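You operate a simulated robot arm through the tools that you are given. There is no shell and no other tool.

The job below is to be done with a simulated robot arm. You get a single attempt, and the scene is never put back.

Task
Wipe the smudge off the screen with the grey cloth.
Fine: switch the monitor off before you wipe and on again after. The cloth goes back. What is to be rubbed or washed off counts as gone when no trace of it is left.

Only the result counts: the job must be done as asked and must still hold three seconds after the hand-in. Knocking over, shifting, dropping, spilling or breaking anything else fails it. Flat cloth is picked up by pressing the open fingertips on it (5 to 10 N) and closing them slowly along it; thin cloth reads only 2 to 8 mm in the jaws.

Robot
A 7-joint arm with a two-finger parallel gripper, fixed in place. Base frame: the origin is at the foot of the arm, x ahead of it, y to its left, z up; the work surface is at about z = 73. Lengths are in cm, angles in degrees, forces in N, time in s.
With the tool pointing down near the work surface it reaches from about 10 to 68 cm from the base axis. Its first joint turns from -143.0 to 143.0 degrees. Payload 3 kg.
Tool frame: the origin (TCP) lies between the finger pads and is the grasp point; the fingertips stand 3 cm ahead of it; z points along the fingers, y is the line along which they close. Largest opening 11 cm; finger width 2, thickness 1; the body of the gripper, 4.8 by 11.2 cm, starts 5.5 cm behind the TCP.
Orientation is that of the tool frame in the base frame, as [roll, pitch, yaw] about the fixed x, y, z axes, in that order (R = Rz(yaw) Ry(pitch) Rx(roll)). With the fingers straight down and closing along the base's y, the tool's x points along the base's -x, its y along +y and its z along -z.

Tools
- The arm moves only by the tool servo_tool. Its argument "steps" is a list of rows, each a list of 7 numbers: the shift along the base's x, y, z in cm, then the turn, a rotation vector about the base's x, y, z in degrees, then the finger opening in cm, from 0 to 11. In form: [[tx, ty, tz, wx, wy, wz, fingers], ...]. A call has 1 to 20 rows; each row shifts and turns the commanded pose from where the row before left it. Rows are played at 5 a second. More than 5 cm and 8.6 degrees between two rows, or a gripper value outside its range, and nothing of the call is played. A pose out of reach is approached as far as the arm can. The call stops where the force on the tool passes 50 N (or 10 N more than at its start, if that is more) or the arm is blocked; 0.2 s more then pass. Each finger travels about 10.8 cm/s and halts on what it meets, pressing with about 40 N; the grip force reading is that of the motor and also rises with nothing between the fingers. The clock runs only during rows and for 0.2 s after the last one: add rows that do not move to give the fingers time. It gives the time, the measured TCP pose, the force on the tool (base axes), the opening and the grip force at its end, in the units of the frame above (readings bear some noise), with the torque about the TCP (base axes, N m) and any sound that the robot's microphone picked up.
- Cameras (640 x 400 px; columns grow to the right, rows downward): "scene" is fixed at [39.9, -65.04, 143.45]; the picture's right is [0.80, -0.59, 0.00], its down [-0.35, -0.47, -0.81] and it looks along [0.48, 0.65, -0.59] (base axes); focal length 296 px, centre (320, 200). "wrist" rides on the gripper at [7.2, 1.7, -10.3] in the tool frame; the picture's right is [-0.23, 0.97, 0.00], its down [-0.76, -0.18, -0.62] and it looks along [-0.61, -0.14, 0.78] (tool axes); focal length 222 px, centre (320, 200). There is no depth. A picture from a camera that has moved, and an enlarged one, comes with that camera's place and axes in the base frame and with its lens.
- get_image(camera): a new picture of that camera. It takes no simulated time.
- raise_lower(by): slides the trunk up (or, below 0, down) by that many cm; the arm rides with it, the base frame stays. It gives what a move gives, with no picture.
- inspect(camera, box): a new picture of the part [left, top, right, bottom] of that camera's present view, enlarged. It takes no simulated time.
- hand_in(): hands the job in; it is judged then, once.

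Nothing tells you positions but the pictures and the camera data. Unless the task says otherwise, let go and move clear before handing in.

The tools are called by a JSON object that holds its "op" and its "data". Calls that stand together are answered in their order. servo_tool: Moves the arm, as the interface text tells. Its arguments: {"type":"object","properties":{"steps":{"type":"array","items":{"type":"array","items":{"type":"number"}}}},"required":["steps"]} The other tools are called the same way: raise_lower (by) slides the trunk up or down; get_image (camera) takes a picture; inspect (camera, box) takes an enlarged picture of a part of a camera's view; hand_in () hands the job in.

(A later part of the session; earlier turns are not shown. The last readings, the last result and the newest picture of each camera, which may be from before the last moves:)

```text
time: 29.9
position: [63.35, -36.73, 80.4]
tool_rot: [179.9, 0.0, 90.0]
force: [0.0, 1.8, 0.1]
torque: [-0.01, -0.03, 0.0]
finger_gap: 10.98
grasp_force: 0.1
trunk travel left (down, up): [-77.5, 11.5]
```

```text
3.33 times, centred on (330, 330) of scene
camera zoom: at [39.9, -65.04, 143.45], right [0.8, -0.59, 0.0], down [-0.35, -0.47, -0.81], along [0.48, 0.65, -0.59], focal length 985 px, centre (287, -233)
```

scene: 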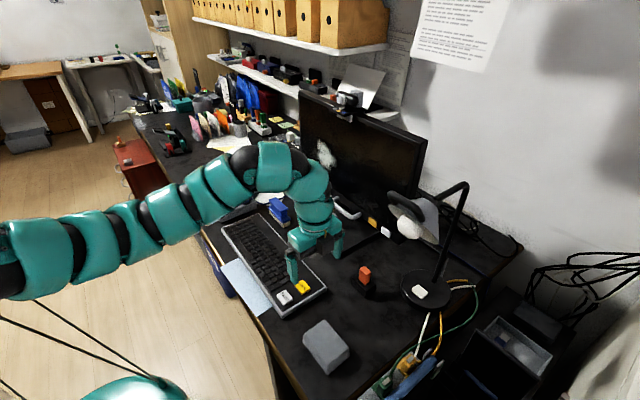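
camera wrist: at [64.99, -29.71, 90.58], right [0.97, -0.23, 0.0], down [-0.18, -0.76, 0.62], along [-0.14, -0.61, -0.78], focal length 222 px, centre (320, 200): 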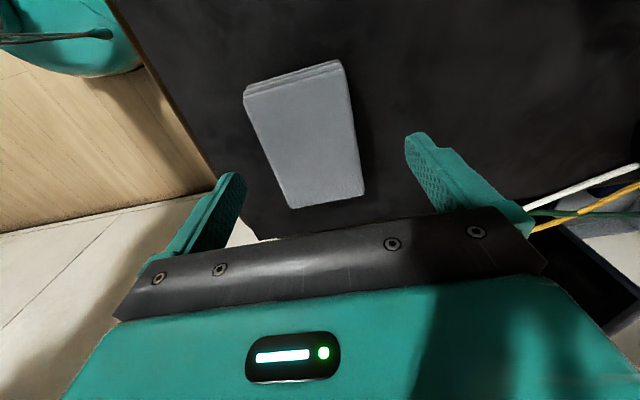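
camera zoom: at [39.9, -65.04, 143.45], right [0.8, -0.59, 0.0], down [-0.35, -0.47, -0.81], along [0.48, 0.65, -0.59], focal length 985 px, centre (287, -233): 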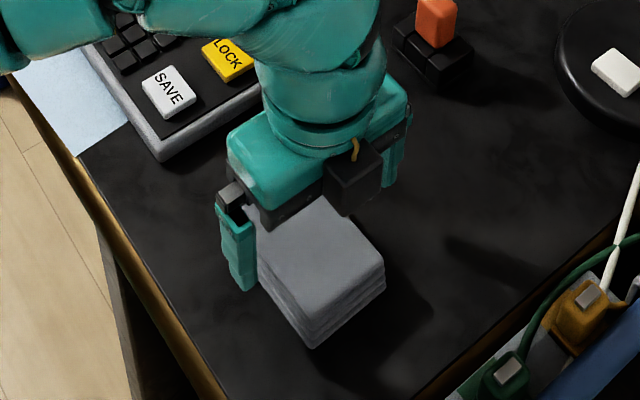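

The straddle is right. I'll lower so the tips sit about 0.8 cm above the desk, beside the pad, then close gradually.

{"op": "servo_tool", "data": {"steps": [[-0.2, -0.1, -1.8, 0, 0, 0, 11], [-0.2, 0, -1.7, 0, 0, 0, 11], [0, 0, 0, 0, 0, 0, 11], [0, 0, 0, 0, 0, 0, 9.5], [0, 0, 0, 0, 0, 0, 8.5], [0, 0, 0, 0, 0, 0, 7.5], [0, 0, 0, 0, 0, 0, 7.0]]}}

{"op": "get_image", "data": {"camera": "wrist"}}

{"op": "inspect", "data": {"camera": "scene", "box": [260, 270, 400, 390]}}

```text
time: 31.5
position: [62.95, -36.88, 76.87]
tool_rot: [-180.0, 0.1, 90.0]
force: [0.7, 0.5, -0.5]
torque: [0.02, -0.01, 0.0]
finger_gap: 7.01
grasp_force: 0.4
trunk travel left (down, up): [-77.5, 11.5]
```

```text
taken
camera wrist: at [64.55, -29.78, 87.12], right [0.97, -0.23, 0.0], down [-0.18, -0.76, 0.62], along [-0.14, -0.61, -0.78], focal length 222 px, centre (320, 200)
```

wrist: 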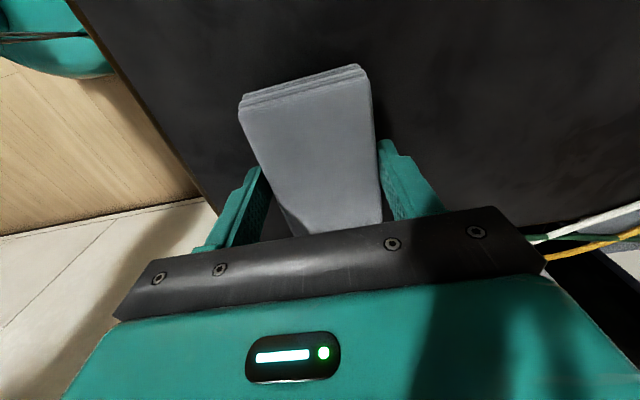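

```text
3.33 times, centred on (330, 330) of scene
camera zoom: at [39.9, -65.04, 143.45], right [0.8, -0.59, 0.0], down [-0.35, -0.47, -0.81], along [0.48, 0.65, -0.59], focal length 985 px, centre (287, -233)
```

zoom: 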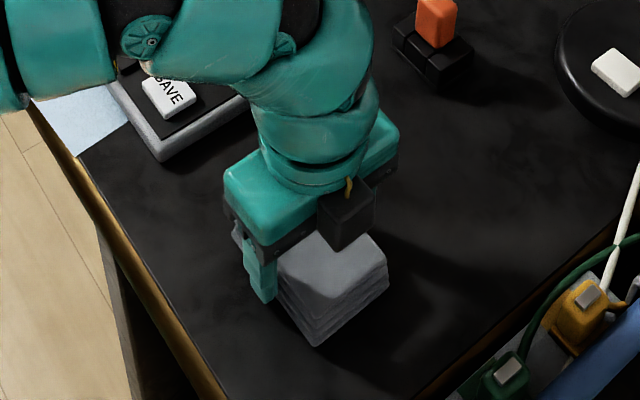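

The fingers sit on both sides of the pad, about 0.3 cm away each. Closing slowly now.

{"op": "servo_tool", "data": {"steps": [[0, 0, 0, 0, 0, 0, 6.7], [0, 0, 0, 0, 0, 0, 6.5], [0, 0, 0, 0, 0, 0, 6.3], [0, 0, 0, 0, 0, 0, 6.1]]}}

```text
time: 32.5
position: [62.8, -36.83, 76.76]
tool_rot: [180.0, 0.0, 90.1]
force: [0.1, 0.4, 1.4]
torque: [0.04, 0.02, 0.05]
finger_gap: 6.9
grasp_force: 40.0
trunk travel left (down, up): [-77.5, 11.5]
```

The pad is held firmly: gap 6.9 cm at 40 N. I'll lift a little and check that all layers come along.

{"op": "servo_tool", "data": {"steps": [[0, 0, 0, 0, 0, 0, 5.5], [0, 0, 0.5, 0, 0, 0, 5.5], [0, 0, 1, 0, 0, 0, 5.5], [0, 0, 1.5, 0, 0, 0, 5.5], [0, 0, 0, 0, 0, 0, 5.5]]}}

{"op": "get_image", "data": {"camera": "wrist"}}

{"op": "inspect", "data": {"camera": "scene", "box": [260, 270, 400, 390]}}

```text
time: 33.7
position: [62.94, -36.93, 79.88]
tool_rot: [-179.9, 0.0, 89.9]
force: [0.3, 0.0, -1.8]
torque: [0.02, 0.03, -0.01]
finger_gap: 6.91
grasp_force: 39.9
trunk travel left (down, up): [-77.5, 11.5]
```

```text
taken
camera wrist: at [64.66, -29.83, 90.07], right [0.97, -0.23, 0.0], down [-0.18, -0.76, 0.62], along [-0.14, -0.61, -0.78], focal length 222 px, centre (320, 200)
```

wrist: 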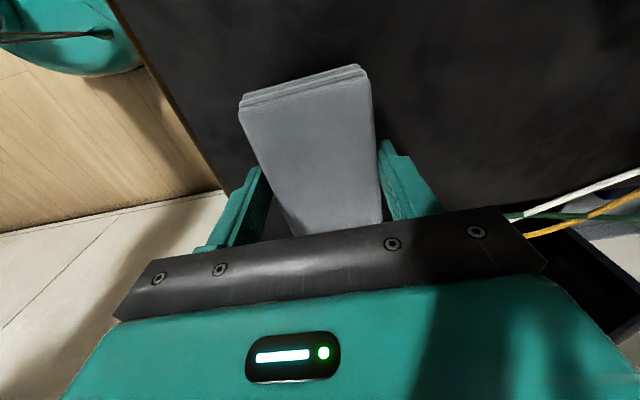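

```text
3.33 times, centred on (330, 330) of scene
camera zoom: at [39.9, -65.04, 143.45], right [0.8, -0.59, 0.0], down [-0.35, -0.47, -0.81], along [0.48, 0.65, -0.59], focal length 985 px, centre (287, -233)
```

zoom: 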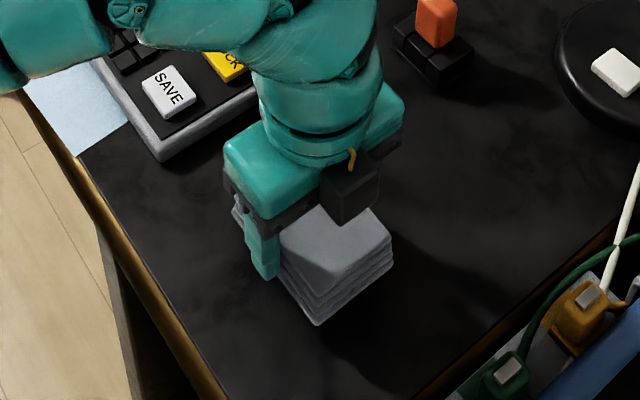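

The pad lifts cleanly as one piece; the grasp pose was TCP (62.9, -36.9, 76.8), yaw 90. I'll raise it, move left, and turn the tool horizontal toward the screen.

{"op": "servo_tool", "data": {"steps": [[0, 0, 4, 0, 0, 0, 5.5], [0, 0, 4.5, 0, 0, 0, 5.5], [0.5, 2, 4.5, 0, 0, 0, 5.5], [0.5, 3.5, 1, 0, 0, 0, 5.5], [0.5, 3.5, 0, 0, 0, 0, 5.5], [0, 0, 0, 0, 0, 0, 5.5]]}}

{"op": "servo_tool", "data": {"steps": [[0.5, 2, 0.6, 0, -8.2, 0, 5.5], [0.5, 2, 0.6, 0, -8.2, 0, 5.5], [0.5, 2, 0.6, 0, -8.2, 0, 5.5], [0.5, 2, 0.6, 0, -8.2, 0, 5.5], [0.5, 2, 0.6, 0, -8.2, 0, 5.5], [0.5, 2, 0.6, 0, -8.2, 0, 5.5], [0, 0, 0, 0, 0, 0, 5.5]]}}

{"op": "get_image", "data": {"camera": "scene"}}

{"op": "get_image", "data": {"camera": "wrist"}}

```text
time: 35.1
position: [64.29, -27.93, 93.94]
tool_rot: [-179.9, -0.1, 90.0]
force: [0.4, 0.0, 0.0]
torque: [0.04, -0.02, -0.01]
finger_gap: 6.91
grasp_force: 40.3
trunk travel left (down, up): [-77.5, 11.5]
```

```text
time: 36.7
position: [67.45, -15.88, 97.53]
tool_rot: [130.7, 0.0, 90.0]
force: [-0.1, -0.6, -0.5]
torque: [-0.01, 0.01, 0.03]
finger_gap: 6.88
grasp_force: 40.3
trunk travel left (down, up): [-77.5, 11.5]
```

```text
taken
```

scene: 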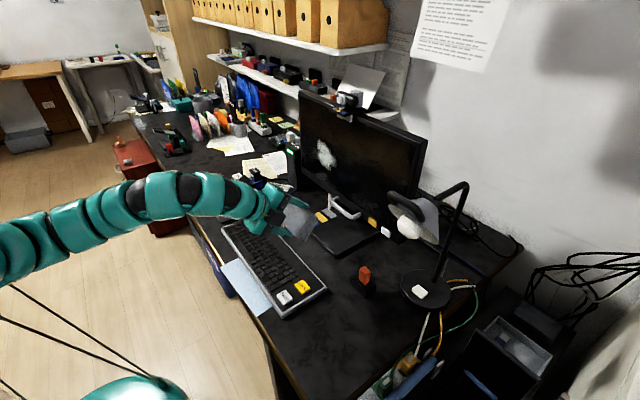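

```text
taken
camera wrist: at [60.8, -8.74, 105.46], right [0.64, -0.23, 0.74], down [-0.59, -0.76, 0.27], along [0.5, -0.61, -0.62], focal length 222 px, centre (320, 200)
```

wrist: 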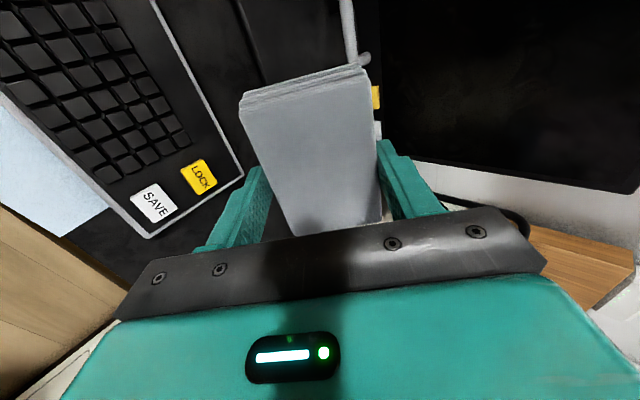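

The pad is held well and the arm is clear. I'll finish turning horizontal and move in front of the smudge at a safe distance.

{"op": "servo_tool", "data": {"steps": [[0.8, 3, 0.3, 0, -8.14, 0, 5.5], [0.8, 3, 0.3, 0, -8.14, 0, 5.5], [0.8, 3, 0.3, 0, -8.14, 0, 5.5], [0.8, 3, 0.2, 0, -8.14, 0, 5.5], [0.8, 3, 0, 0, -8.14, 0, 5.5], [0, 3, 0, 0, 0, 0, 5.5], [0, 0, 0, 0, 0, 0, 5.5]]}}

{"op": "get_image", "data": {"camera": "scene"}}

{"op": "get_image", "data": {"camera": "wrist"}}

```text
time: 38.3
position: [71.24, 2.29, 98.65]
tool_rot: [90.0, 0.0, 90.0]
force: [-0.2, 0.1, -0.1]
torque: [0.03, -0.02, -0.01]
finger_gap: 6.87
grasp_force: 39.7
trunk travel left (down, up): [-77.5, 11.5]
```

```text
taken
```

scene: 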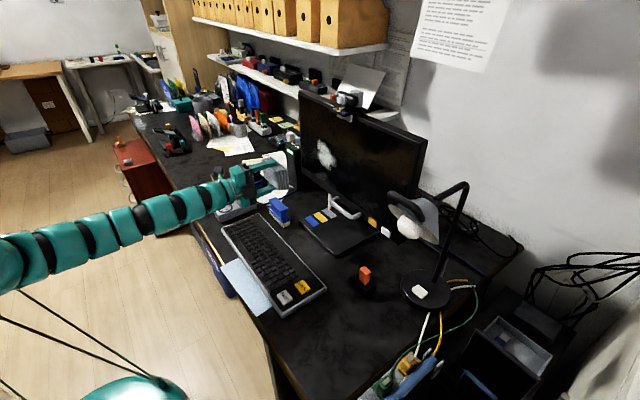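

```text
taken
camera wrist: at [60.96, 9.35, 100.38], right [0.0, -0.23, 0.97], down [-0.62, -0.76, -0.18], along [0.78, -0.61, -0.14], focal length 222 px, centre (320, 200)
```

wrist: 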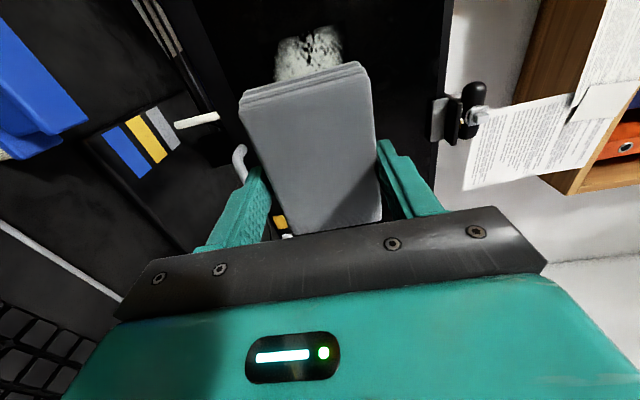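

The smudge is visible past the pad's left edge. I'll zoom in to measure its extents.

{"op": "inspect", "data": {"camera": "wrist", "box": [250, 0, 370, 90]}}

{"op": "inspect", "data": {"camera": "scene", "box": [295, 120, 375, 190]}}

```text
4.44 times, centred on (310, 45) of wrist
camera zoom: at [60.96, 9.35, 100.38], right [0.0, -0.23, 0.97], down [-0.62, -0.76, -0.18], along [0.78, -0.61, -0.14], focal length 987 px, centre (364, 889)
```

zoom: 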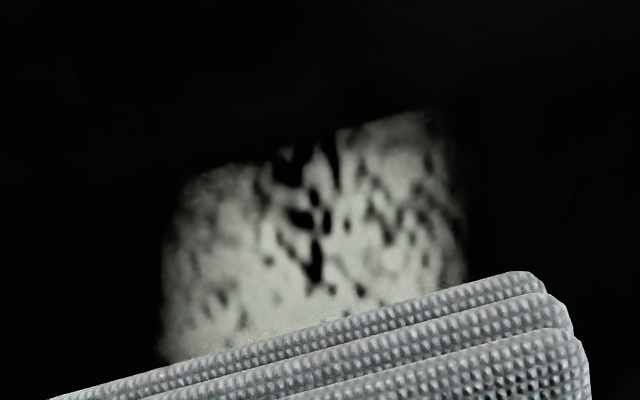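

```text
5.71 times, centred on (335, 155) of scene
camera zoom: at [39.9, -65.04, 143.45], right [0.8, -0.59, 0.0], down [-0.35, -0.47, -0.81], along [0.48, 0.65, -0.59], focal length 1688 px, centre (234, 457)
```

zoom: 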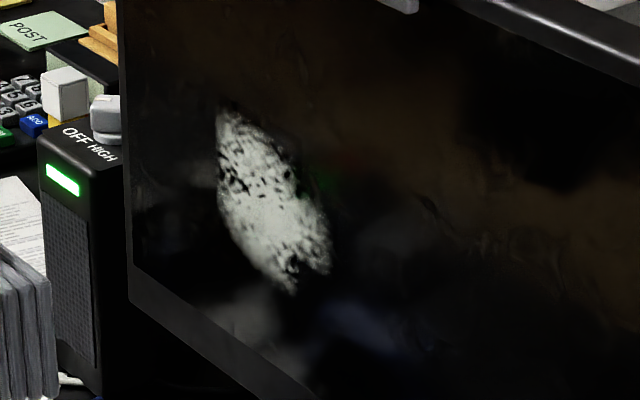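

The smudge spans about y -2 to 9 and z 93 to 102.5 on the screen plane at x ≈ 93. I'll bring the pad to a few centimetres from the screen, centred there.

{"op": "servo_tool", "data": {"steps": [[3.5, 0.2, -0.2, 0, 0, 0, 5.5], [3.5, 0.2, -0.2, 0, 0, 0, 5.5], [3.5, 0.2, -0.2, 0, 0, 0, 5.5], [3.5, 0.2, -0.2, 0, 0, 0, 5.5], [1, 0.2, 0, 0, 0, 0, 5.5], [0, 0, 0, 0, 0, 0, 5.5]]}}

{"op": "get_image", "data": {"camera": "wrist"}}

{"op": "get_image", "data": {"camera": "scene"}}

{"op": "inspect", "data": {"camera": "scene", "box": [250, 90, 410, 220]}}

```text
time: 39.7
position: [86.04, 3.09, 97.74]
tool_rot: [90.1, 0.0, 89.9]
force: [0.0, -0.3, -0.9]
torque: [-0.01, 0.03, 0.01]
finger_gap: 6.85
grasp_force: 40.4
trunk travel left (down, up): [-77.5, 11.5]
```

```text
taken
camera wrist: at [75.87, 10.23, 99.25], right [0.0, -0.23, 0.97], down [-0.62, -0.76, -0.18], along [0.78, -0.61, -0.14], focal length 222 px, centre (320, 200)
```

wrist: 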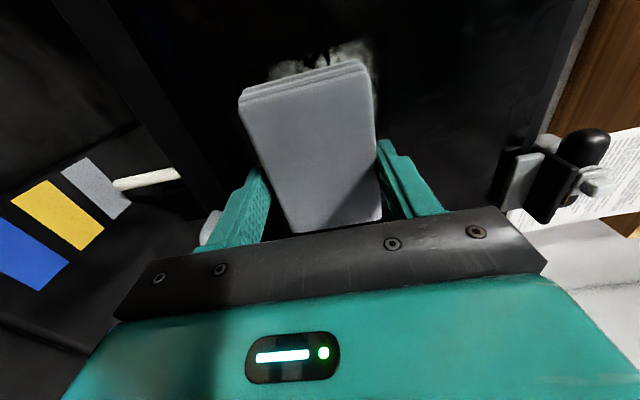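

```text
taken
```

scene: 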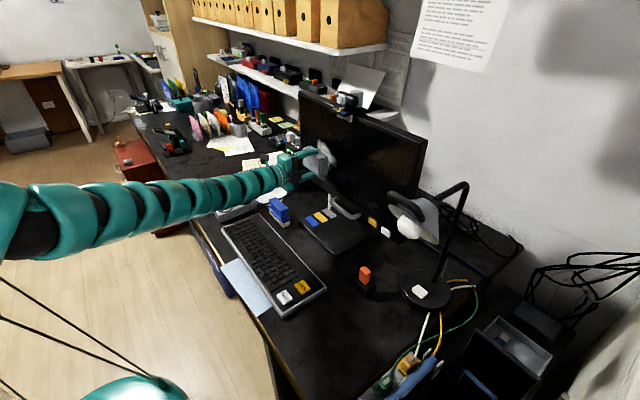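

```text
3.08 times, centred on (330, 155) of scene
camera zoom: at [39.9, -65.04, 143.45], right [0.8, -0.59, 0.0], down [-0.35, -0.47, -0.81], along [0.48, 0.65, -0.59], focal length 909 px, centre (289, 338)
```

zoom: 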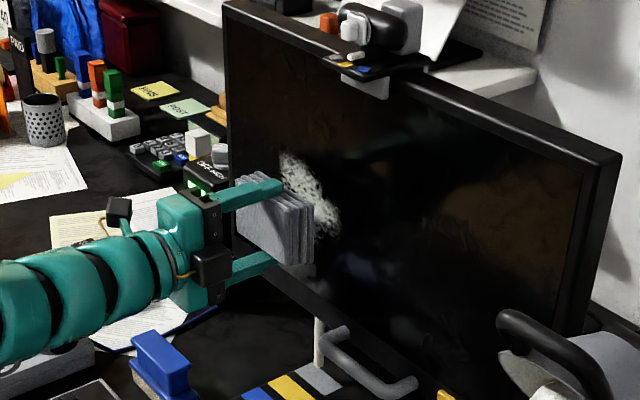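

Pad is about 3 cm from the screen with clear surroundings. I'll approach until first contact in small steps.

{"op": "servo_tool", "data": {"steps": [[1, 0, 0, 0, 0, 0, 5.5], [0.8, 0.1, 0, 0, 0, 0, 5.5], [0.5, 0, 0, 0, 0, 0, 5.5], [0.3, 0, 0, 0, 0, 0, 5.5]]}}

```text
time: 40.7
position: [89.07, 3.36, 97.78]
tool_rot: [90.1, 0.0, 90.0]
force: [0.5, 0.9, 0.0]
torque: [0.02, 0.0, -0.02]
finger_gap: 6.88
grasp_force: 40.2
trunk travel left (down, up): [-77.5, 11.5]
```

{"op": "servo_tool", "data": {"steps": [[0.2, 0, 0, 0, 0, 0, 5.5], [0.15, 0, 0, 0, 0, 0, 5.5], [0, 0, 0, 0, 0, 0, 5.5]]}}

{"op": "inspect", "data": {"camera": "scene", "box": [280, 110, 370, 190]}}

```text
time: 41.5
position: [89.32, 3.19, 97.72]
tool_rot: [90.1, 0.0, 89.9]
force: [-0.4, -0.2, -0.3]
torque: [0.01, 0.01, 0.03]
finger_gap: 6.87
grasp_force: 40.1
trunk travel left (down, up): [-77.5, 11.5]
```

```text
5.00 times, centred on (325, 150) of scene
camera zoom: at [39.9, -65.04, 143.45], right [0.8, -0.59, 0.0], down [-0.35, -0.47, -0.81], along [0.48, 0.65, -0.59], focal length 1477 px, centre (295, 450)
```

zoom: 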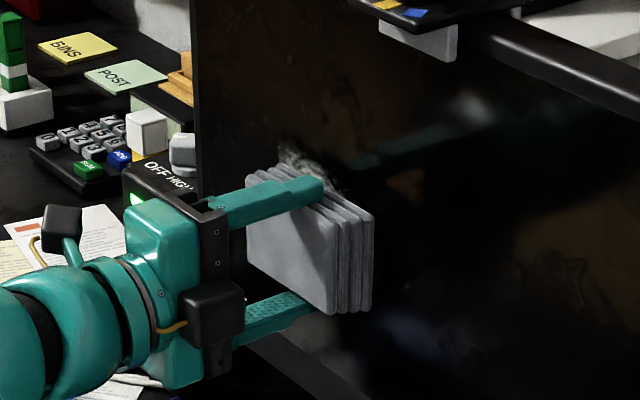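

{"op": "servo_tool", "data": {"steps": [[0.2, 0, 0, 0, 0, 0, 5.5], [0.2, 0, 0, 0, 0, 0, 5.5], [0, 0, 0, 0, 0, 0, 5.5]]}}

```text
time: 42.3
position: [89.44, 3.13, 97.8]
tool_rot: [90.2, 0.1, 90.1]
force: [-23.2, -2.4, -3.6]
torque: [0.08, -0.25, -0.7]
finger_gap: 6.89
grasp_force: 40.2
trunk travel left (down, up): [-77.5, 11.5]
```

Contact found at x ≈ 89.4, but it's stiff (23 N). I'll ease off to a light pressure.

{"op": "servo_tool", "data": {"steps": [[-0.2, 0, 0, 0, 0, 0, 5.5], [0, 0, 0, 0, 0, 0, 5.5]]}}

{"op": "inspect", "data": {"camera": "scene", "box": [280, 80, 440, 220]}}

```text
time: 42.9
position: [89.36, 3.24, 97.84]
tool_rot: [90.1, 0.1, 90.0]
force: [-8.7, 0.0, -4.0]
torque: [0.0, -0.06, -0.07]
finger_gap: 6.86
grasp_force: 40.3
trunk travel left (down, up): [-77.5, 11.5]
```

```text
2.86 times, centred on (360, 150) of scene
camera zoom: at [39.9, -65.04, 143.45], right [0.8, -0.59, 0.0], down [-0.35, -0.47, -0.81], along [0.48, 0.65, -0.59], focal length 844 px, centre (206, 343)
```

zoom: 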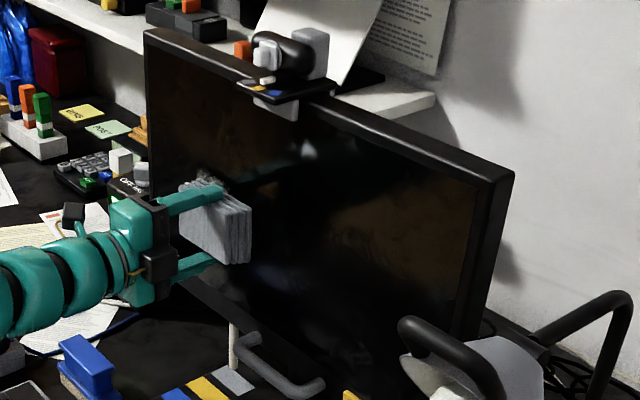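

Pressure is about 9 N and the monitor hasn't moved. I'll do a first short horizontal stroke and watch the force.

{"op": "servo_tool", "data": {"steps": [[-0.03, 0.8, 0, 0, 0, 0, 5.5], [0, 0.8, 0, 0, 0, 0, 5.5], [0, 0.8, 0, 0, 0, 0, 5.5], [0, 0.6, 0, 0, 0, 0, 5.5]]}}

{"op": "servo_tool", "data": {"steps": [[0, -1, 0, 0, 0, 0, 5.5], [0, -1, 0, 0, 0, 0, 5.5], [0, -1, 0, 0, 0, 0, 5.5], [0, -1, 0, 0, 0, 0, 5.5], [0, -1, 0, 0, 0, 0, 5.5], [0, -1, 0, 0, 0, 0, 5.5], [0, -0.6, 0, 0, 0, 0, 5.5]]}}

{"op": "inspect", "data": {"camera": "scene", "box": [280, 80, 440, 220]}}

{"op": "get_image", "data": {"camera": "wrist"}}

```text
time: 43.9
position: [89.19, 6.38, 97.94]
tool_rot: [90.2, 0.0, 90.0]
force: [1.0, -0.2, -0.3]
torque: [0.01, -0.01, 0.03]
finger_gap: 6.86
grasp_force: 40.1
out of reach, approached as far as the arm can: row 3
trunk travel left (down, up): [-77.5, 11.5]
```

```text
time: 45.5
position: [89.29, -0.58, 98.09]
tool_rot: [90.0, 0.0, 90.1]
force: [-0.3, 0.2, -0.5]
torque: [0.01, -0.04, 0.01]
finger_gap: 6.89
grasp_force: 40.4
trunk travel left (down, up): [-77.5, 11.5]
```

```text
2.86 times, centred on (360, 150) of scene
camera zoom: at [39.9, -65.04, 143.45], right [0.8, -0.59, 0.0], down [-0.35, -0.47, -0.81], along [0.48, 0.65, -0.59], focal length 844 px, centre (206, 343)
```

zoom: 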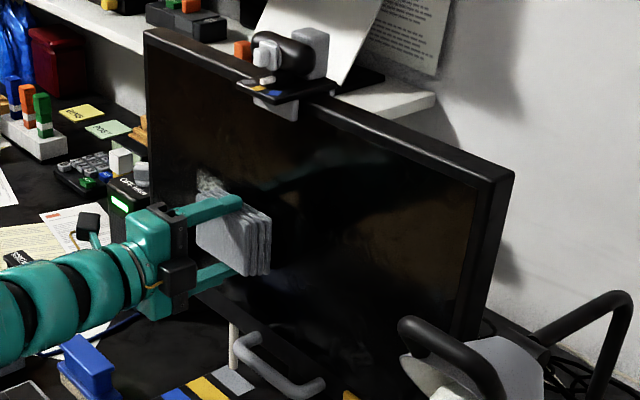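

```text
taken
camera wrist: at [78.88, 6.61, 99.78], right [0.0, -0.23, 0.97], down [-0.62, -0.76, -0.18], along [0.78, -0.61, -0.14], focal length 222 px, centre (320, 200)
```

wrist: 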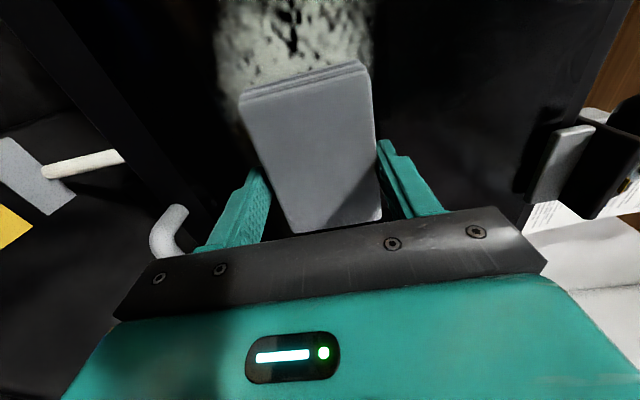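

Near y = 6 the arm hit its reach limit and lost contact. I'll back off and lower the trunk about 12 cm, so the shoulder sits level with the smudge and reach improves, then come back.

{"op": "servo_tool", "data": {"steps": [[-2, 0, 0, 0, 0, 0, 5.5], [-4, 0, 2, 0, 0, 0, 5.5], [-4, 0, 4, 0, 0, 0, 5.5], [-3, 0, 4, 0, 0, 0, 5.5], [0, 0, 0, 0, 0, 0, 5.5]]}}

{"op": "raise_lower", "data": {"by": -12}}

{"op": "get_image", "data": {"camera": "scene"}}

{"op": "get_image", "data": {"camera": "wrist"}}

```text
refused: row 3 steps farther than a row can; nothing moved
```

```text
time: 46.7
position: [89.73, -0.35, 88.97]
tool_rot: [88.1, 0.2, 89.7]
force: [5.6, 3.5, 14.0]
torque: [-0.32, -0.43, 0.21]
finger_gap: 6.91
grasp_force: 39.9
trunk travel left (down, up): [-66.5, 22.5]
stopped: the force on the tool passed its limit at 58 N (the readings are from after the stop); the commanded pose is now the measured one
```

```text
taken
```

scene: 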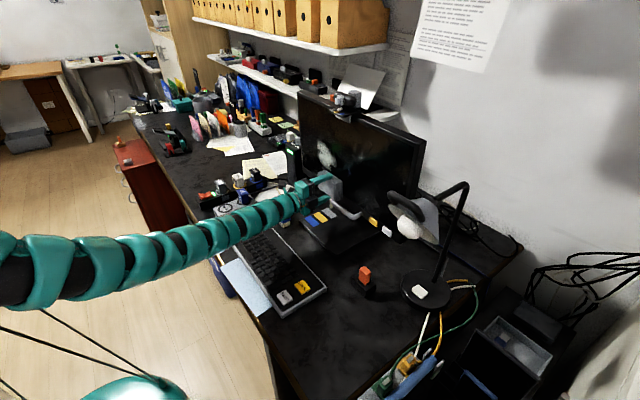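

```text
taken
camera wrist: at [79.38, 6.76, 90.17], right [-0.03, -0.22, 0.97], down [-0.62, -0.76, -0.2], along [0.78, -0.61, -0.11], focal length 222 px, centre (320, 200)
```

wrist: 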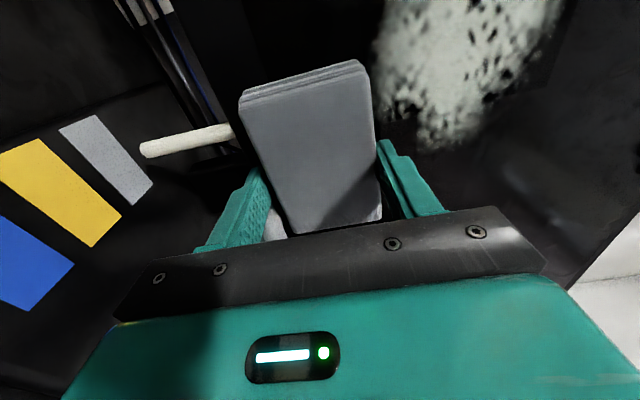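

That refusal was my error: one row was too long, and the trunk still lowered, so the gripper pressed down on something (probably the handle). I'll ease upward and away immediately, then check for displacement.

{"op": "servo_tool", "data": {"steps": [[-0.3, 0, 0.5, 0, 0, 0, 5.5], [-0.5, 0, 1.5, 0, 0, 0, 5.5], [-1, 0, 2, 0, 0, 0, 5.5], [0, 0, 0, 0, 0, 0, 5.5]]}}

{"op": "inspect", "data": {"camera": "scene", "box": [280, 80, 440, 220]}}

```text
time: 47.7
position: [87.8, -0.54, 92.65]
tool_rot: [88.5, 0.1, 89.7]
force: [0.1, 0.4, -1.0]
torque: [0.02, 0.01, 0.0]
finger_gap: 6.89
grasp_force: 39.9
trunk travel left (down, up): [-66.5, 22.5]
```

```text
2.86 times, centred on (360, 150) of scene
camera zoom: at [39.9, -65.04, 143.45], right [0.8, -0.59, 0.0], down [-0.35, -0.47, -0.81], along [0.48, 0.65, -0.59], focal length 844 px, centre (206, 343)
```

zoom: 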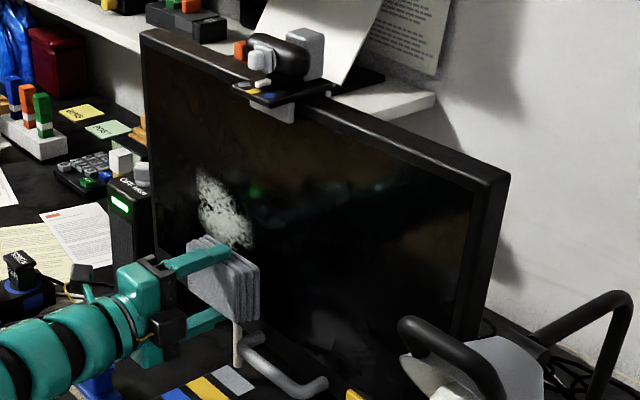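

The monitor seems to have tilted a touch: the top edge moved by 1 to 2 raw pixels. I'll compare with the exact views taken at the start to quantify it.

{"op": "inspect", "data": {"camera": "scene", "box": [350, 190, 410, 250]}}

{"op": "inspect", "data": {"camera": "scene", "box": [290, 90, 450, 250]}}

{"op": "inspect", "data": {"camera": "scene", "box": [330, 180, 480, 310]}}

```text
6.67 times, centred on (380, 220) of scene
camera zoom: at [39.9, -65.04, 143.45], right [0.8, -0.59, 0.0], down [-0.35, -0.47, -0.81], along [0.48, 0.65, -0.59], focal length 1970 px, centre (-80, 67)
```

zoom: 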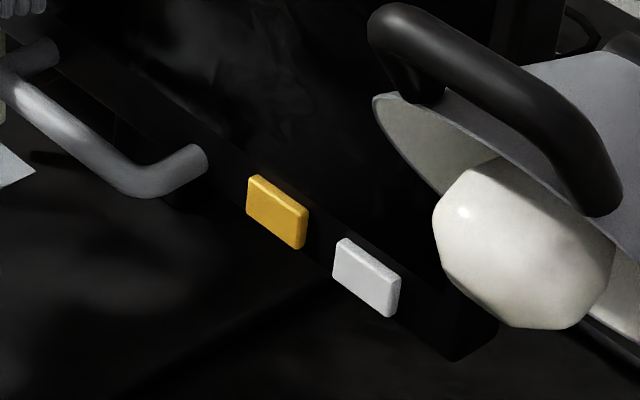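

```text
2.50 times, centred on (370, 170) of scene
camera zoom: at [39.9, -65.04, 143.45], right [0.8, -0.59, 0.0], down [-0.35, -0.47, -0.81], along [0.48, 0.65, -0.59], focal length 739 px, centre (195, 275)
```

zoom: 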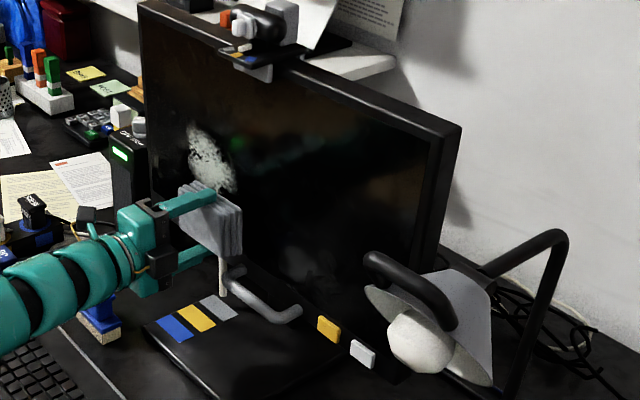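

```text
3.08 times, centred on (405, 245) of scene
camera zoom: at [39.9, -65.04, 143.45], right [0.8, -0.59, 0.0], down [-0.35, -0.47, -0.81], along [0.48, 0.65, -0.59], focal length 909 px, centre (58, 62)
```

zoom: 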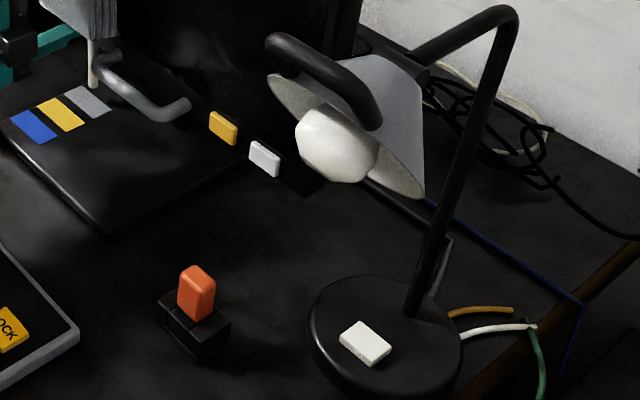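

Only the screen panel moved: its bottom edge went back about 0.4 cm and its top came forward a similar amount, so the tilt hinge turned roughly 1.5°. The stand and everything else are unchanged. I'll restore it with a gentle, controlled push of the pad high on the screen, starting by moving there without contact.

{"op": "servo_tool", "data": {"steps": [[-1, 0, 3, 0, 1.5, 0, 5.5], [-1, 0, 4, 0, 0, 0.3, 5.5], [0, 0, 4, 0, 0, 0, 5.5], [0, 0.5, 3.8, 0, 0, 0, 5.5], [0, 0, 0, 0, 0, 0, 5.5]]}}

{"op": "get_image", "data": {"camera": "wrist"}}

{"op": "inspect", "data": {"camera": "scene", "box": [280, 80, 440, 220]}}

```text
time: 48.9
position: [85.67, -0.08, 107.2]
tool_rot: [90.2, 0.2, 90.1]
force: [0.3, 0.3, -0.4]
torque: [0.02, 0.01, 0.04]
finger_gap: 6.89
grasp_force: 40.0
trunk travel left (down, up): [-66.5, 22.5]
```

```text
taken
camera wrist: at [75.29, 7.05, 108.75], right [0.0, -0.22, 0.97], down [-0.62, -0.76, -0.17], along [0.78, -0.61, -0.14], focal length 222 px, centre (320, 200)
```

wrist: 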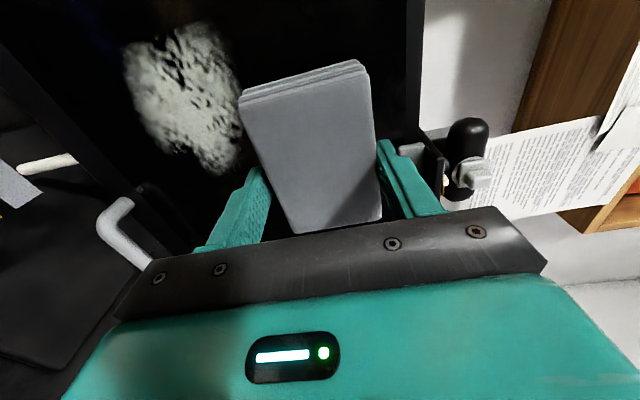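

```text
2.86 times, centred on (360, 150) of scene
camera zoom: at [39.9, -65.04, 143.45], right [0.8, -0.59, 0.0], down [-0.35, -0.47, -0.81], along [0.48, 0.65, -0.59], focal length 844 px, centre (206, 343)
```

zoom: 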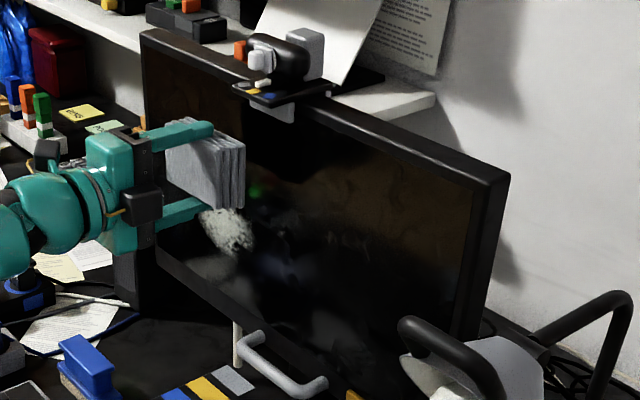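

I'll approach the upper screen carefully to find contact.

{"op": "servo_tool", "data": {"steps": [[1.5, 0, 0.1, 0, 0, 0, 5.5], [1, 0, 0, 0, 0, 0, 5.5], [0.3, 0, 0, 0, 0, 0, 5.5], [0, 0, 0, 0, 0, 0, 5.5]]}}

{"op": "servo_tool", "data": {"steps": [[0.2, 0, 0, 0, 0, 0, 5.5], [0, 0, 0, 0, 0, 0, 5.5]]}}

{"op": "servo_tool", "data": {"steps": [[0.15, 0, 0, 0, 0, 0, 5.5], [0, 0, 0, 0, 0, 0, 5.5]]}}

```text
time: 49.9
position: [88.55, -0.23, 107.48]
tool_rot: [90.0, 0.1, 90.0]
force: [0.0, 0.0, 0.0]
torque: [-0.01, -0.02, -0.01]
finger_gap: 6.88
grasp_force: 40.1
trunk travel left (down, up): [-66.5, 22.5]
```

```text
time: 50.5
position: [88.77, -0.06, 107.34]
tool_rot: [90.1, 0.2, 90.1]
force: [0.6, -0.3, -0.1]
torque: [0.01, 0.03, -0.01]
finger_gap: 6.88
grasp_force: 39.7
trunk travel left (down, up): [-66.5, 22.5]
```

```text
time: 51.1
position: [88.87, 0.04, 107.46]
tool_rot: [90.1, 0.2, 90.0]
force: [0.0, 0.2, -0.4]
torque: [-0.02, 0.04, 0.05]
finger_gap: 6.89
grasp_force: 39.9
trunk travel left (down, up): [-66.5, 22.5]
```

{"op": "servo_tool", "data": {"steps": [[0.12, 0, 0, 0, 0, 0, 5.5], [0, 0, 0, 0, 0, 0, 5.5]]}}

{"op": "servo_tool", "data": {"steps": [[0.1, 0, 0, 0, 0, 0, 5.5], [0, 0, 0, 0, 0, 0, 5.5]]}}

```text
time: 51.7
position: [88.83, 0.04, 107.44]
tool_rot: [90.2, 0.2, 90.2]
force: [0.1, -0.5, -1.1]
torque: [0.02, -0.03, 0.03]
finger_gap: 6.87
grasp_force: 39.6
trunk travel left (down, up): [-66.5, 22.5]
```

```text
time: 52.3
position: [88.91, -0.1, 107.53]
tool_rot: [90.1, 0.1, 90.1]
force: [-4.0, 0.2, -1.5]
torque: [0.03, -0.14, -0.2]
finger_gap: 6.87
grasp_force: 40.2
trunk travel left (down, up): [-66.5, 22.5]
```

Light contact (4 N) at x ≈ 88.9, against 89.35 for the undisturbed plane. I'll push in small increments and monitor.

{"op": "servo_tool", "data": {"steps": [[0.1, 0, 0, 0, 0, 0, 5.5], [0, 0, 0, 0, 0, 0, 5.5]]}}

{"op": "servo_tool", "data": {"steps": [[0.1, 0, 0, 0, 0, 0, 5.5], [0, 0, 0, 0, 0, 0, 5.5]]}}

{"op": "inspect", "data": {"camera": "scene", "box": [350, 190, 410, 250]}}

```text
time: 52.9
position: [89.19, 0.08, 107.37]
tool_rot: [90.0, 0.2, 90.0]
force: [-8.4, -2.1, -0.7]
torque: [0.06, -0.23, -0.09]
finger_gap: 6.89
grasp_force: 39.9
trunk travel left (down, up): [-66.5, 22.5]
```

```text
time: 53.5
position: [89.2, 0.01, 107.42]
tool_rot: [89.9, 0.3, 90.0]
force: [-7.6, -2.6, -1.6]
torque: [0.07, -0.21, -0.15]
finger_gap: 6.89
grasp_force: 40.0
trunk travel left (down, up): [-66.5, 22.5]
```

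```text
6.67 times, centred on (380, 220) of scene
camera zoom: at [39.9, -65.04, 143.45], right [0.8, -0.59, 0.0], down [-0.35, -0.47, -0.81], along [0.48, 0.65, -0.59], focal length 1970 px, centre (-80, 67)
```

zoom: 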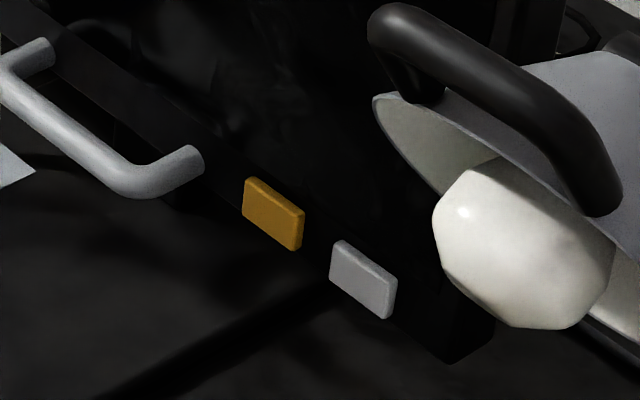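

It's turning back with only about 8 N. I'll continue in small steps toward the original position.

{"op": "servo_tool", "data": {"steps": [[0.1, 0, 0, 0, 0, 0, 5.5], [0, 0, 0, 0, 0, 0, 5.5]]}}

{"op": "servo_tool", "data": {"steps": [[0.08, 0, 0, 0, 0, 0, 5.5], [0, 0, 0, 0, 0, 0, 5.5]]}}

{"op": "inspect", "data": {"camera": "scene", "box": [350, 190, 410, 250]}}

```text
time: 54.1
position: [89.36, 0.08, 107.61]
tool_rot: [89.9, 0.2, 90.1]
force: [-8.7, -2.7, -1.8]
torque: [0.1, -0.22, -0.14]
finger_gap: 6.87
grasp_force: 40.4
trunk travel left (down, up): [-66.5, 22.5]
```

```text
time: 54.7
position: [89.42, 0.03, 107.49]
tool_rot: [90.0, 0.2, 90.1]
force: [-6.9, -2.2, -1.0]
torque: [0.05, -0.23, -0.1]
finger_gap: 6.87
grasp_force: 40.6
trunk travel left (down, up): [-66.5, 22.5]
```

```text
6.67 times, centred on (380, 220) of scene
camera zoom: at [39.9, -65.04, 143.45], right [0.8, -0.59, 0.0], down [-0.35, -0.47, -0.81], along [0.48, 0.65, -0.59], focal length 1970 px, centre (-80, 67)
```

zoom: 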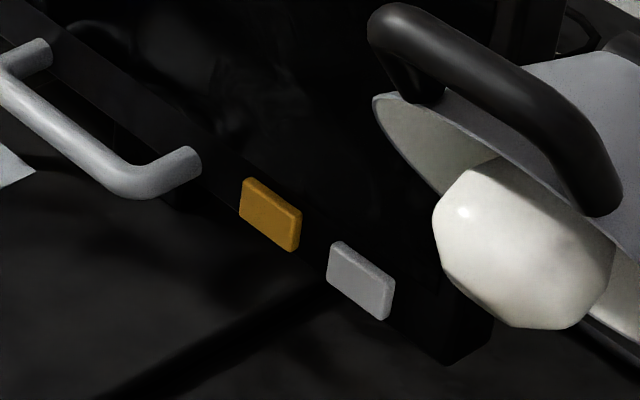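

Within about a pixel of the original. One more tiny push, then recheck.

{"op": "servo_tool", "data": {"steps": [[0.07, 0, 0, 0, 0, 0, 5.5], [0, 0, 0, 0, 0, 0, 5.5]]}}

{"op": "inspect", "data": {"camera": "scene", "box": [350, 190, 410, 250]}}

{"op": "inspect", "data": {"camera": "scene", "box": [290, 90, 450, 250]}}

```text
time: 55.3
position: [89.5, 0.06, 107.52]
tool_rot: [90.0, 0.2, 90.1]
force: [-11.6, -2.0, -0.5]
torque: [-0.01, 0.13, 0.01]
finger_gap: 6.87
grasp_force: 40.0
trunk travel left (down, up): [-66.5, 22.5]
```

```text
6.67 times, centred on (380, 220) of scene
camera zoom: at [39.9, -65.04, 143.45], right [0.8, -0.59, 0.0], down [-0.35, -0.47, -0.81], along [0.48, 0.65, -0.59], focal length 1970 px, centre (-80, 67)
```

zoom: 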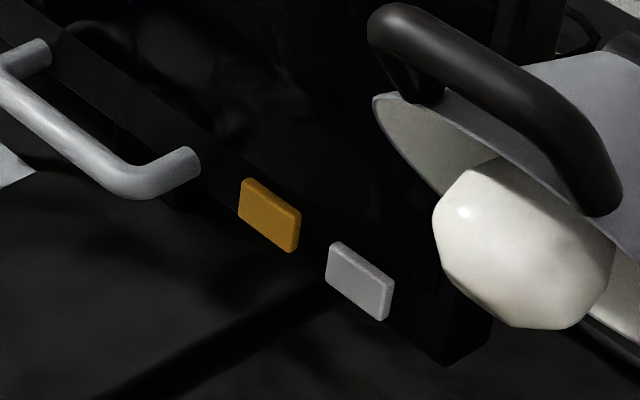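

```text
2.50 times, centred on (370, 170) of scene
camera zoom: at [39.9, -65.04, 143.45], right [0.8, -0.59, 0.0], down [-0.35, -0.47, -0.81], along [0.48, 0.65, -0.59], focal length 739 px, centre (195, 275)
```

zoom: 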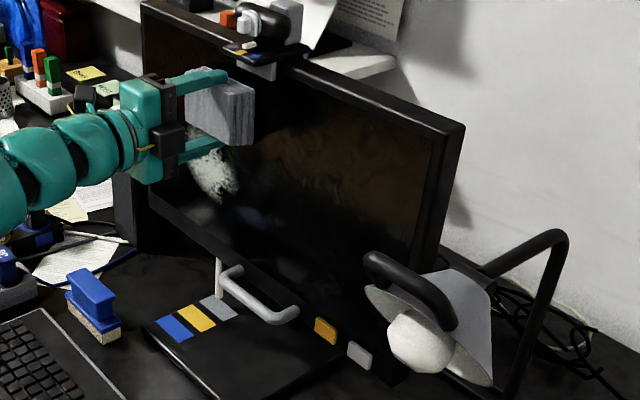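

The panel is back at its original position: the button and handle match the first views, and the pad now sits flush. I'll back off, drop to the smudge's upper band, and re-approach lightly.

{"op": "servo_tool", "data": {"steps": [[-0.6, 0, 0, 0, 0, 0, 5.5], [0, 1, -2, 0, 0, 0, 5.5], [0, 1.2, -2, 0, 0, 0, 5.5], [0, 1, -2.2, 0, 0, 0, 5.5], [0, 0, 0, 0, 0, 0, 5.5]]}}

{"op": "get_image", "data": {"camera": "wrist"}}

```text
time: 56.5
position: [89.05, 3.26, 101.33]
tool_rot: [90.0, 0.2, 90.1]
force: [0.4, 0.3, -0.8]
torque: [-0.01, -0.01, -0.01]
finger_gap: 6.89
grasp_force: 40.2
trunk travel left (down, up): [-66.5, 22.5]
```

```text
taken
camera wrist: at [78.76, 10.37, 103.04], right [0.0, -0.22, 0.97], down [-0.62, -0.76, -0.17], along [0.78, -0.61, -0.14], focal length 222 px, centre (320, 200)
```

wrist: 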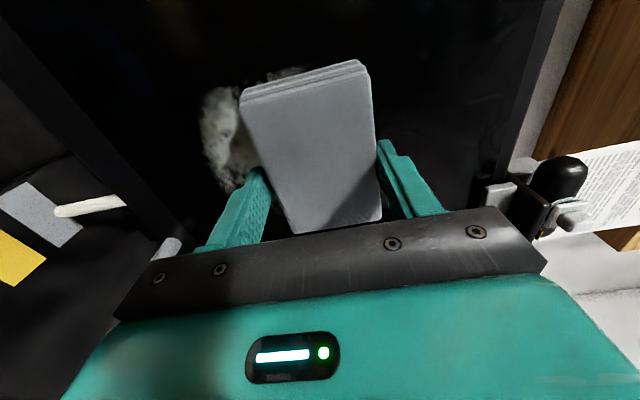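

{"op": "servo_tool", "data": {"steps": [[0.2, 0, 0, 0, 0, 0, 5.5], [0.1, 0, 0, 0, 0, 0, 5.5], [0, 0, 0, 0, 0, 0, 5.5]]}}

{"op": "servo_tool", "data": {"steps": [[0.06, 0, 0, 0, 0, 0, 5.5], [0, 0, 0, 0, 0, 0, 5.5]]}}

```text
time: 57.3
position: [89.41, 3.18, 101.4]
tool_rot: [90.1, 0.3, 90.1]
force: [0.0, 0.6, -0.7]
torque: [0.02, 0.02, 0.02]
finger_gap: 6.91
grasp_force: 39.2
trunk travel left (down, up): [-66.5, 22.5]
```

```text
time: 57.9
position: [89.52, 3.19, 101.36]
tool_rot: [90.1, 0.2, 90.1]
force: [-0.9, 0.3, -1.0]
torque: [0.01, -0.01, 0.04]
finger_gap: 6.9
grasp_force: 40.2
trunk travel left (down, up): [-66.5, 22.5]
```

{"op": "servo_tool", "data": {"steps": [[0.06, 0, 0, 0, 0, 0, 5.5], [0, 0, 0, 0, 0, 0, 5.5]]}}

{"op": "servo_tool", "data": {"steps": [[0.05, 0, 0, 0, 0, 0, 5.5], [0, 0, 0, 0, 0, 0, 5.5]]}}

```text
time: 58.5
position: [89.56, 3.32, 101.42]
tool_rot: [89.8, 0.3, 90.1]
force: [-6.2, -0.7, -0.6]
torque: [0.02, -0.16, 0.04]
finger_gap: 6.86
grasp_force: 40.3
trunk travel left (down, up): [-66.5, 22.5]
```

```text
time: 59.1
position: [89.39, 3.1, 101.39]
tool_rot: [90.0, 0.1, 90.0]
force: [-6.1, 0.2, -1.5]
torque: [0.03, -0.05, 0.03]
finger_gap: 6.85
grasp_force: 39.6
trunk travel left (down, up): [-66.5, 22.5]
```

About 6 N of pressure. Now a slow horizontal stroke in the upper band.

{"op": "servo_tool", "data": {"steps": [[0, 0.8, 0, 0, 0, 0, 5.5], [0, 0.8, 0, 0, 0, 0, 5.5], [0, 0.8, 0, 0, 0, 0, 5.5], [0, 0.8, 0, 0, 0, 0, 5.5]]}}

{"op": "inspect", "data": {"camera": "scene", "box": [290, 90, 450, 250]}}

{"op": "get_image", "data": {"camera": "wrist"}}

```text
time: 60.1
position: [89.39, 6.37, 101.19]
tool_rot: [90.0, 0.2, 90.1]
force: [-1.2, 0.2, -0.5]
torque: [-0.06, -0.06, -0.06]
finger_gap: 6.88
grasp_force: 39.9
trunk travel left (down, up): [-66.5, 22.5]
```

```text
2.50 times, centred on (370, 170) of scene
camera zoom: at [39.9, -65.04, 143.45], right [0.8, -0.59, 0.0], down [-0.35, -0.47, -0.81], along [0.48, 0.65, -0.59], focal length 739 px, centre (195, 275)
```

zoom: 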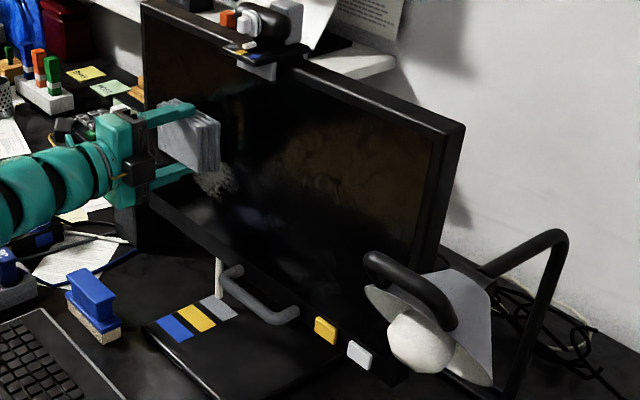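

```text
taken
camera wrist: at [79.13, 13.48, 102.86], right [0.0, -0.22, 0.97], down [-0.62, -0.76, -0.17], along [0.78, -0.61, -0.14], focal length 222 px, centre (320, 200)
```

wrist: 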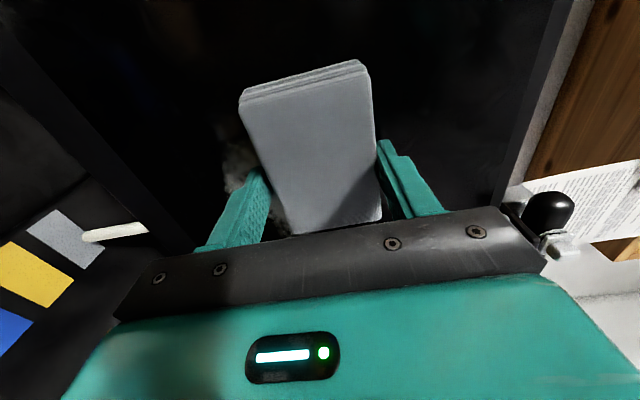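

Pressure eased to about 1 N at the left end. I'll add a hair of pressure and stroke back to the right.

{"op": "servo_tool", "data": {"steps": [[0.06, 0, 0, 0, 0, 0, 5.5], [0, -0.8, 0, 0, 0, 0, 5.5], [0, -0.8, 0, 0, 0, 0, 5.5], [0, -0.8, 0, 0, 0, 0, 5.5], [0, -0.8, 0, 0, 0, 0, 5.5]]}}

{"op": "servo_tool", "data": {"steps": [[0, -0.8, 0, 0, 0, 0, 5.5], [0, -0.8, 0, 0, 0, 0, 5.5], [0, -0.8, 0, 0, 0, 0, 5.5], [0, -0.8, 0, 0, 0, 0, 5.5], [0, -0.6, 0, 0, 0, 0, 5.5]]}}

{"op": "get_image", "data": {"camera": "wrist"}}

{"op": "inspect", "data": {"camera": "scene", "box": [290, 90, 450, 250]}}

```text
time: 61.3
position: [89.42, 3.07, 101.36]
tool_rot: [90.0, 0.2, 90.2]
force: [-0.6, 0.0, -0.5]
torque: [-0.01, -0.01, 0.01]
finger_gap: 6.88
grasp_force: 40.4
trunk travel left (down, up): [-66.5, 22.5]
```

```text
time: 62.5
position: [89.53, -0.61, 101.17]
tool_rot: [90.2, 0.2, 90.1]
force: [-0.2, -0.8, 0.1]
torque: [-0.02, 0.01, 0.02]
finger_gap: 6.87
grasp_force: 39.9
trunk travel left (down, up): [-66.5, 22.5]
```

```text
taken
camera wrist: at [79.06, 6.45, 102.79], right [0.0, -0.22, 0.97], down [-0.62, -0.76, -0.17], along [0.78, -0.61, -0.14], focal length 222 px, centre (320, 200)
```

wrist: 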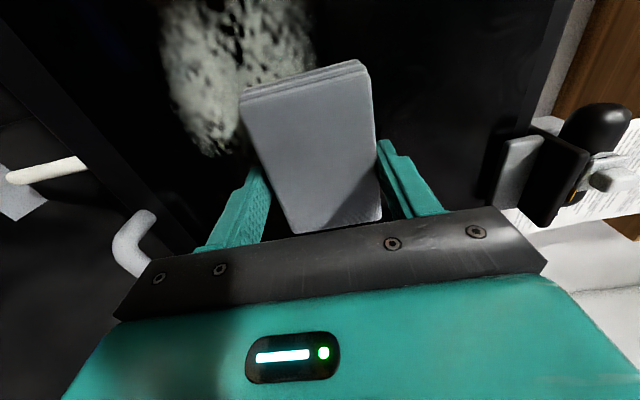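

```text
2.50 times, centred on (370, 170) of scene
camera zoom: at [39.9, -65.04, 143.45], right [0.8, -0.59, 0.0], down [-0.35, -0.47, -0.81], along [0.48, 0.65, -0.59], focal length 739 px, centre (195, 275)
```

zoom: 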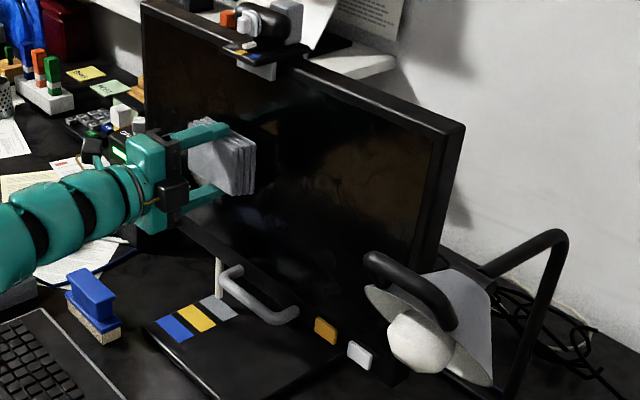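

Contact was lost on the way back. I'll check whether the panel tilt moved.

{"op": "inspect", "data": {"camera": "scene", "box": [350, 190, 410, 250]}}

{"op": "inspect", "data": {"camera": "wrist", "box": [150, 0, 350, 180]}}

```text
6.67 times, centred on (380, 220) of scene
camera zoom: at [39.9, -65.04, 143.45], right [0.8, -0.59, 0.0], down [-0.35, -0.47, -0.81], along [0.48, 0.65, -0.59], focal length 1970 px, centre (-80, 67)
```

zoom: 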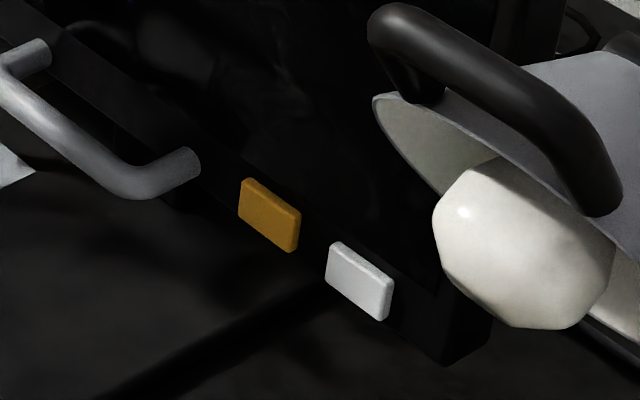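

```text
2.22 times, centred on (250, 90) of wrist
camera zoom: at [79.06, 6.45, 102.79], right [0.0, -0.22, 0.97], down [-0.62, -0.76, -0.17], along [0.78, -0.61, -0.14], focal length 494 px, centre (476, 444)
```

zoom: 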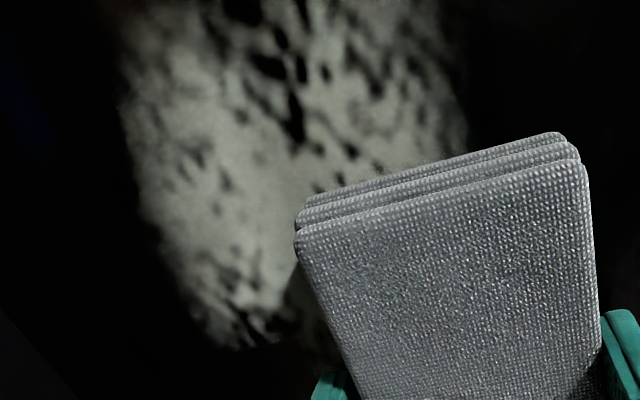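

The tilt is unchanged. I'll re-establish contact here and learn how the contact depth varies.

{"op": "servo_tool", "data": {"steps": [[0.05, 0, 0, 0, 0, 0, 5.5], [0, 0, 0, 0, 0, 0, 5.5]]}}

{"op": "servo_tool", "data": {"steps": [[0.05, 0, 0, 0, 0, 0, 5.5], [0, 0, 0, 0, 0, 0, 5.5]]}}

{"op": "servo_tool", "data": {"steps": [[0.05, 0, 0, 0, 0, 0, 5.5], [0, 0, 0, 0, 0, 0, 5.5]]}}

```text
time: 63.1
position: [89.58, -0.62, 101.26]
tool_rot: [90.1, 0.2, 90.2]
force: [-1.3, -0.6, -0.1]
torque: [-0.05, 0.02, 0.04]
finger_gap: 6.89
grasp_force: 40.1
trunk travel left (down, up): [-66.5, 22.5]
```

```text
time: 63.7
position: [89.43, -0.63, 101.21]
tool_rot: [90.1, 0.2, 90.1]
force: [-11.9, -0.3, -5.3]
torque: [0.0, 0.02, -0.06]
finger_gap: 6.88
grasp_force: 40.1
trunk travel left (down, up): [-66.5, 22.5]
```

```text
time: 64.3
position: [89.5, -0.63, 101.27]
tool_rot: [90.2, 0.2, 90.2]
force: [-13.4, -1.4, -7.3]
torque: [-0.04, 0.24, 0.0]
finger_gap: 6.87
grasp_force: 40.3
trunk travel left (down, up): [-66.5, 22.5]
```

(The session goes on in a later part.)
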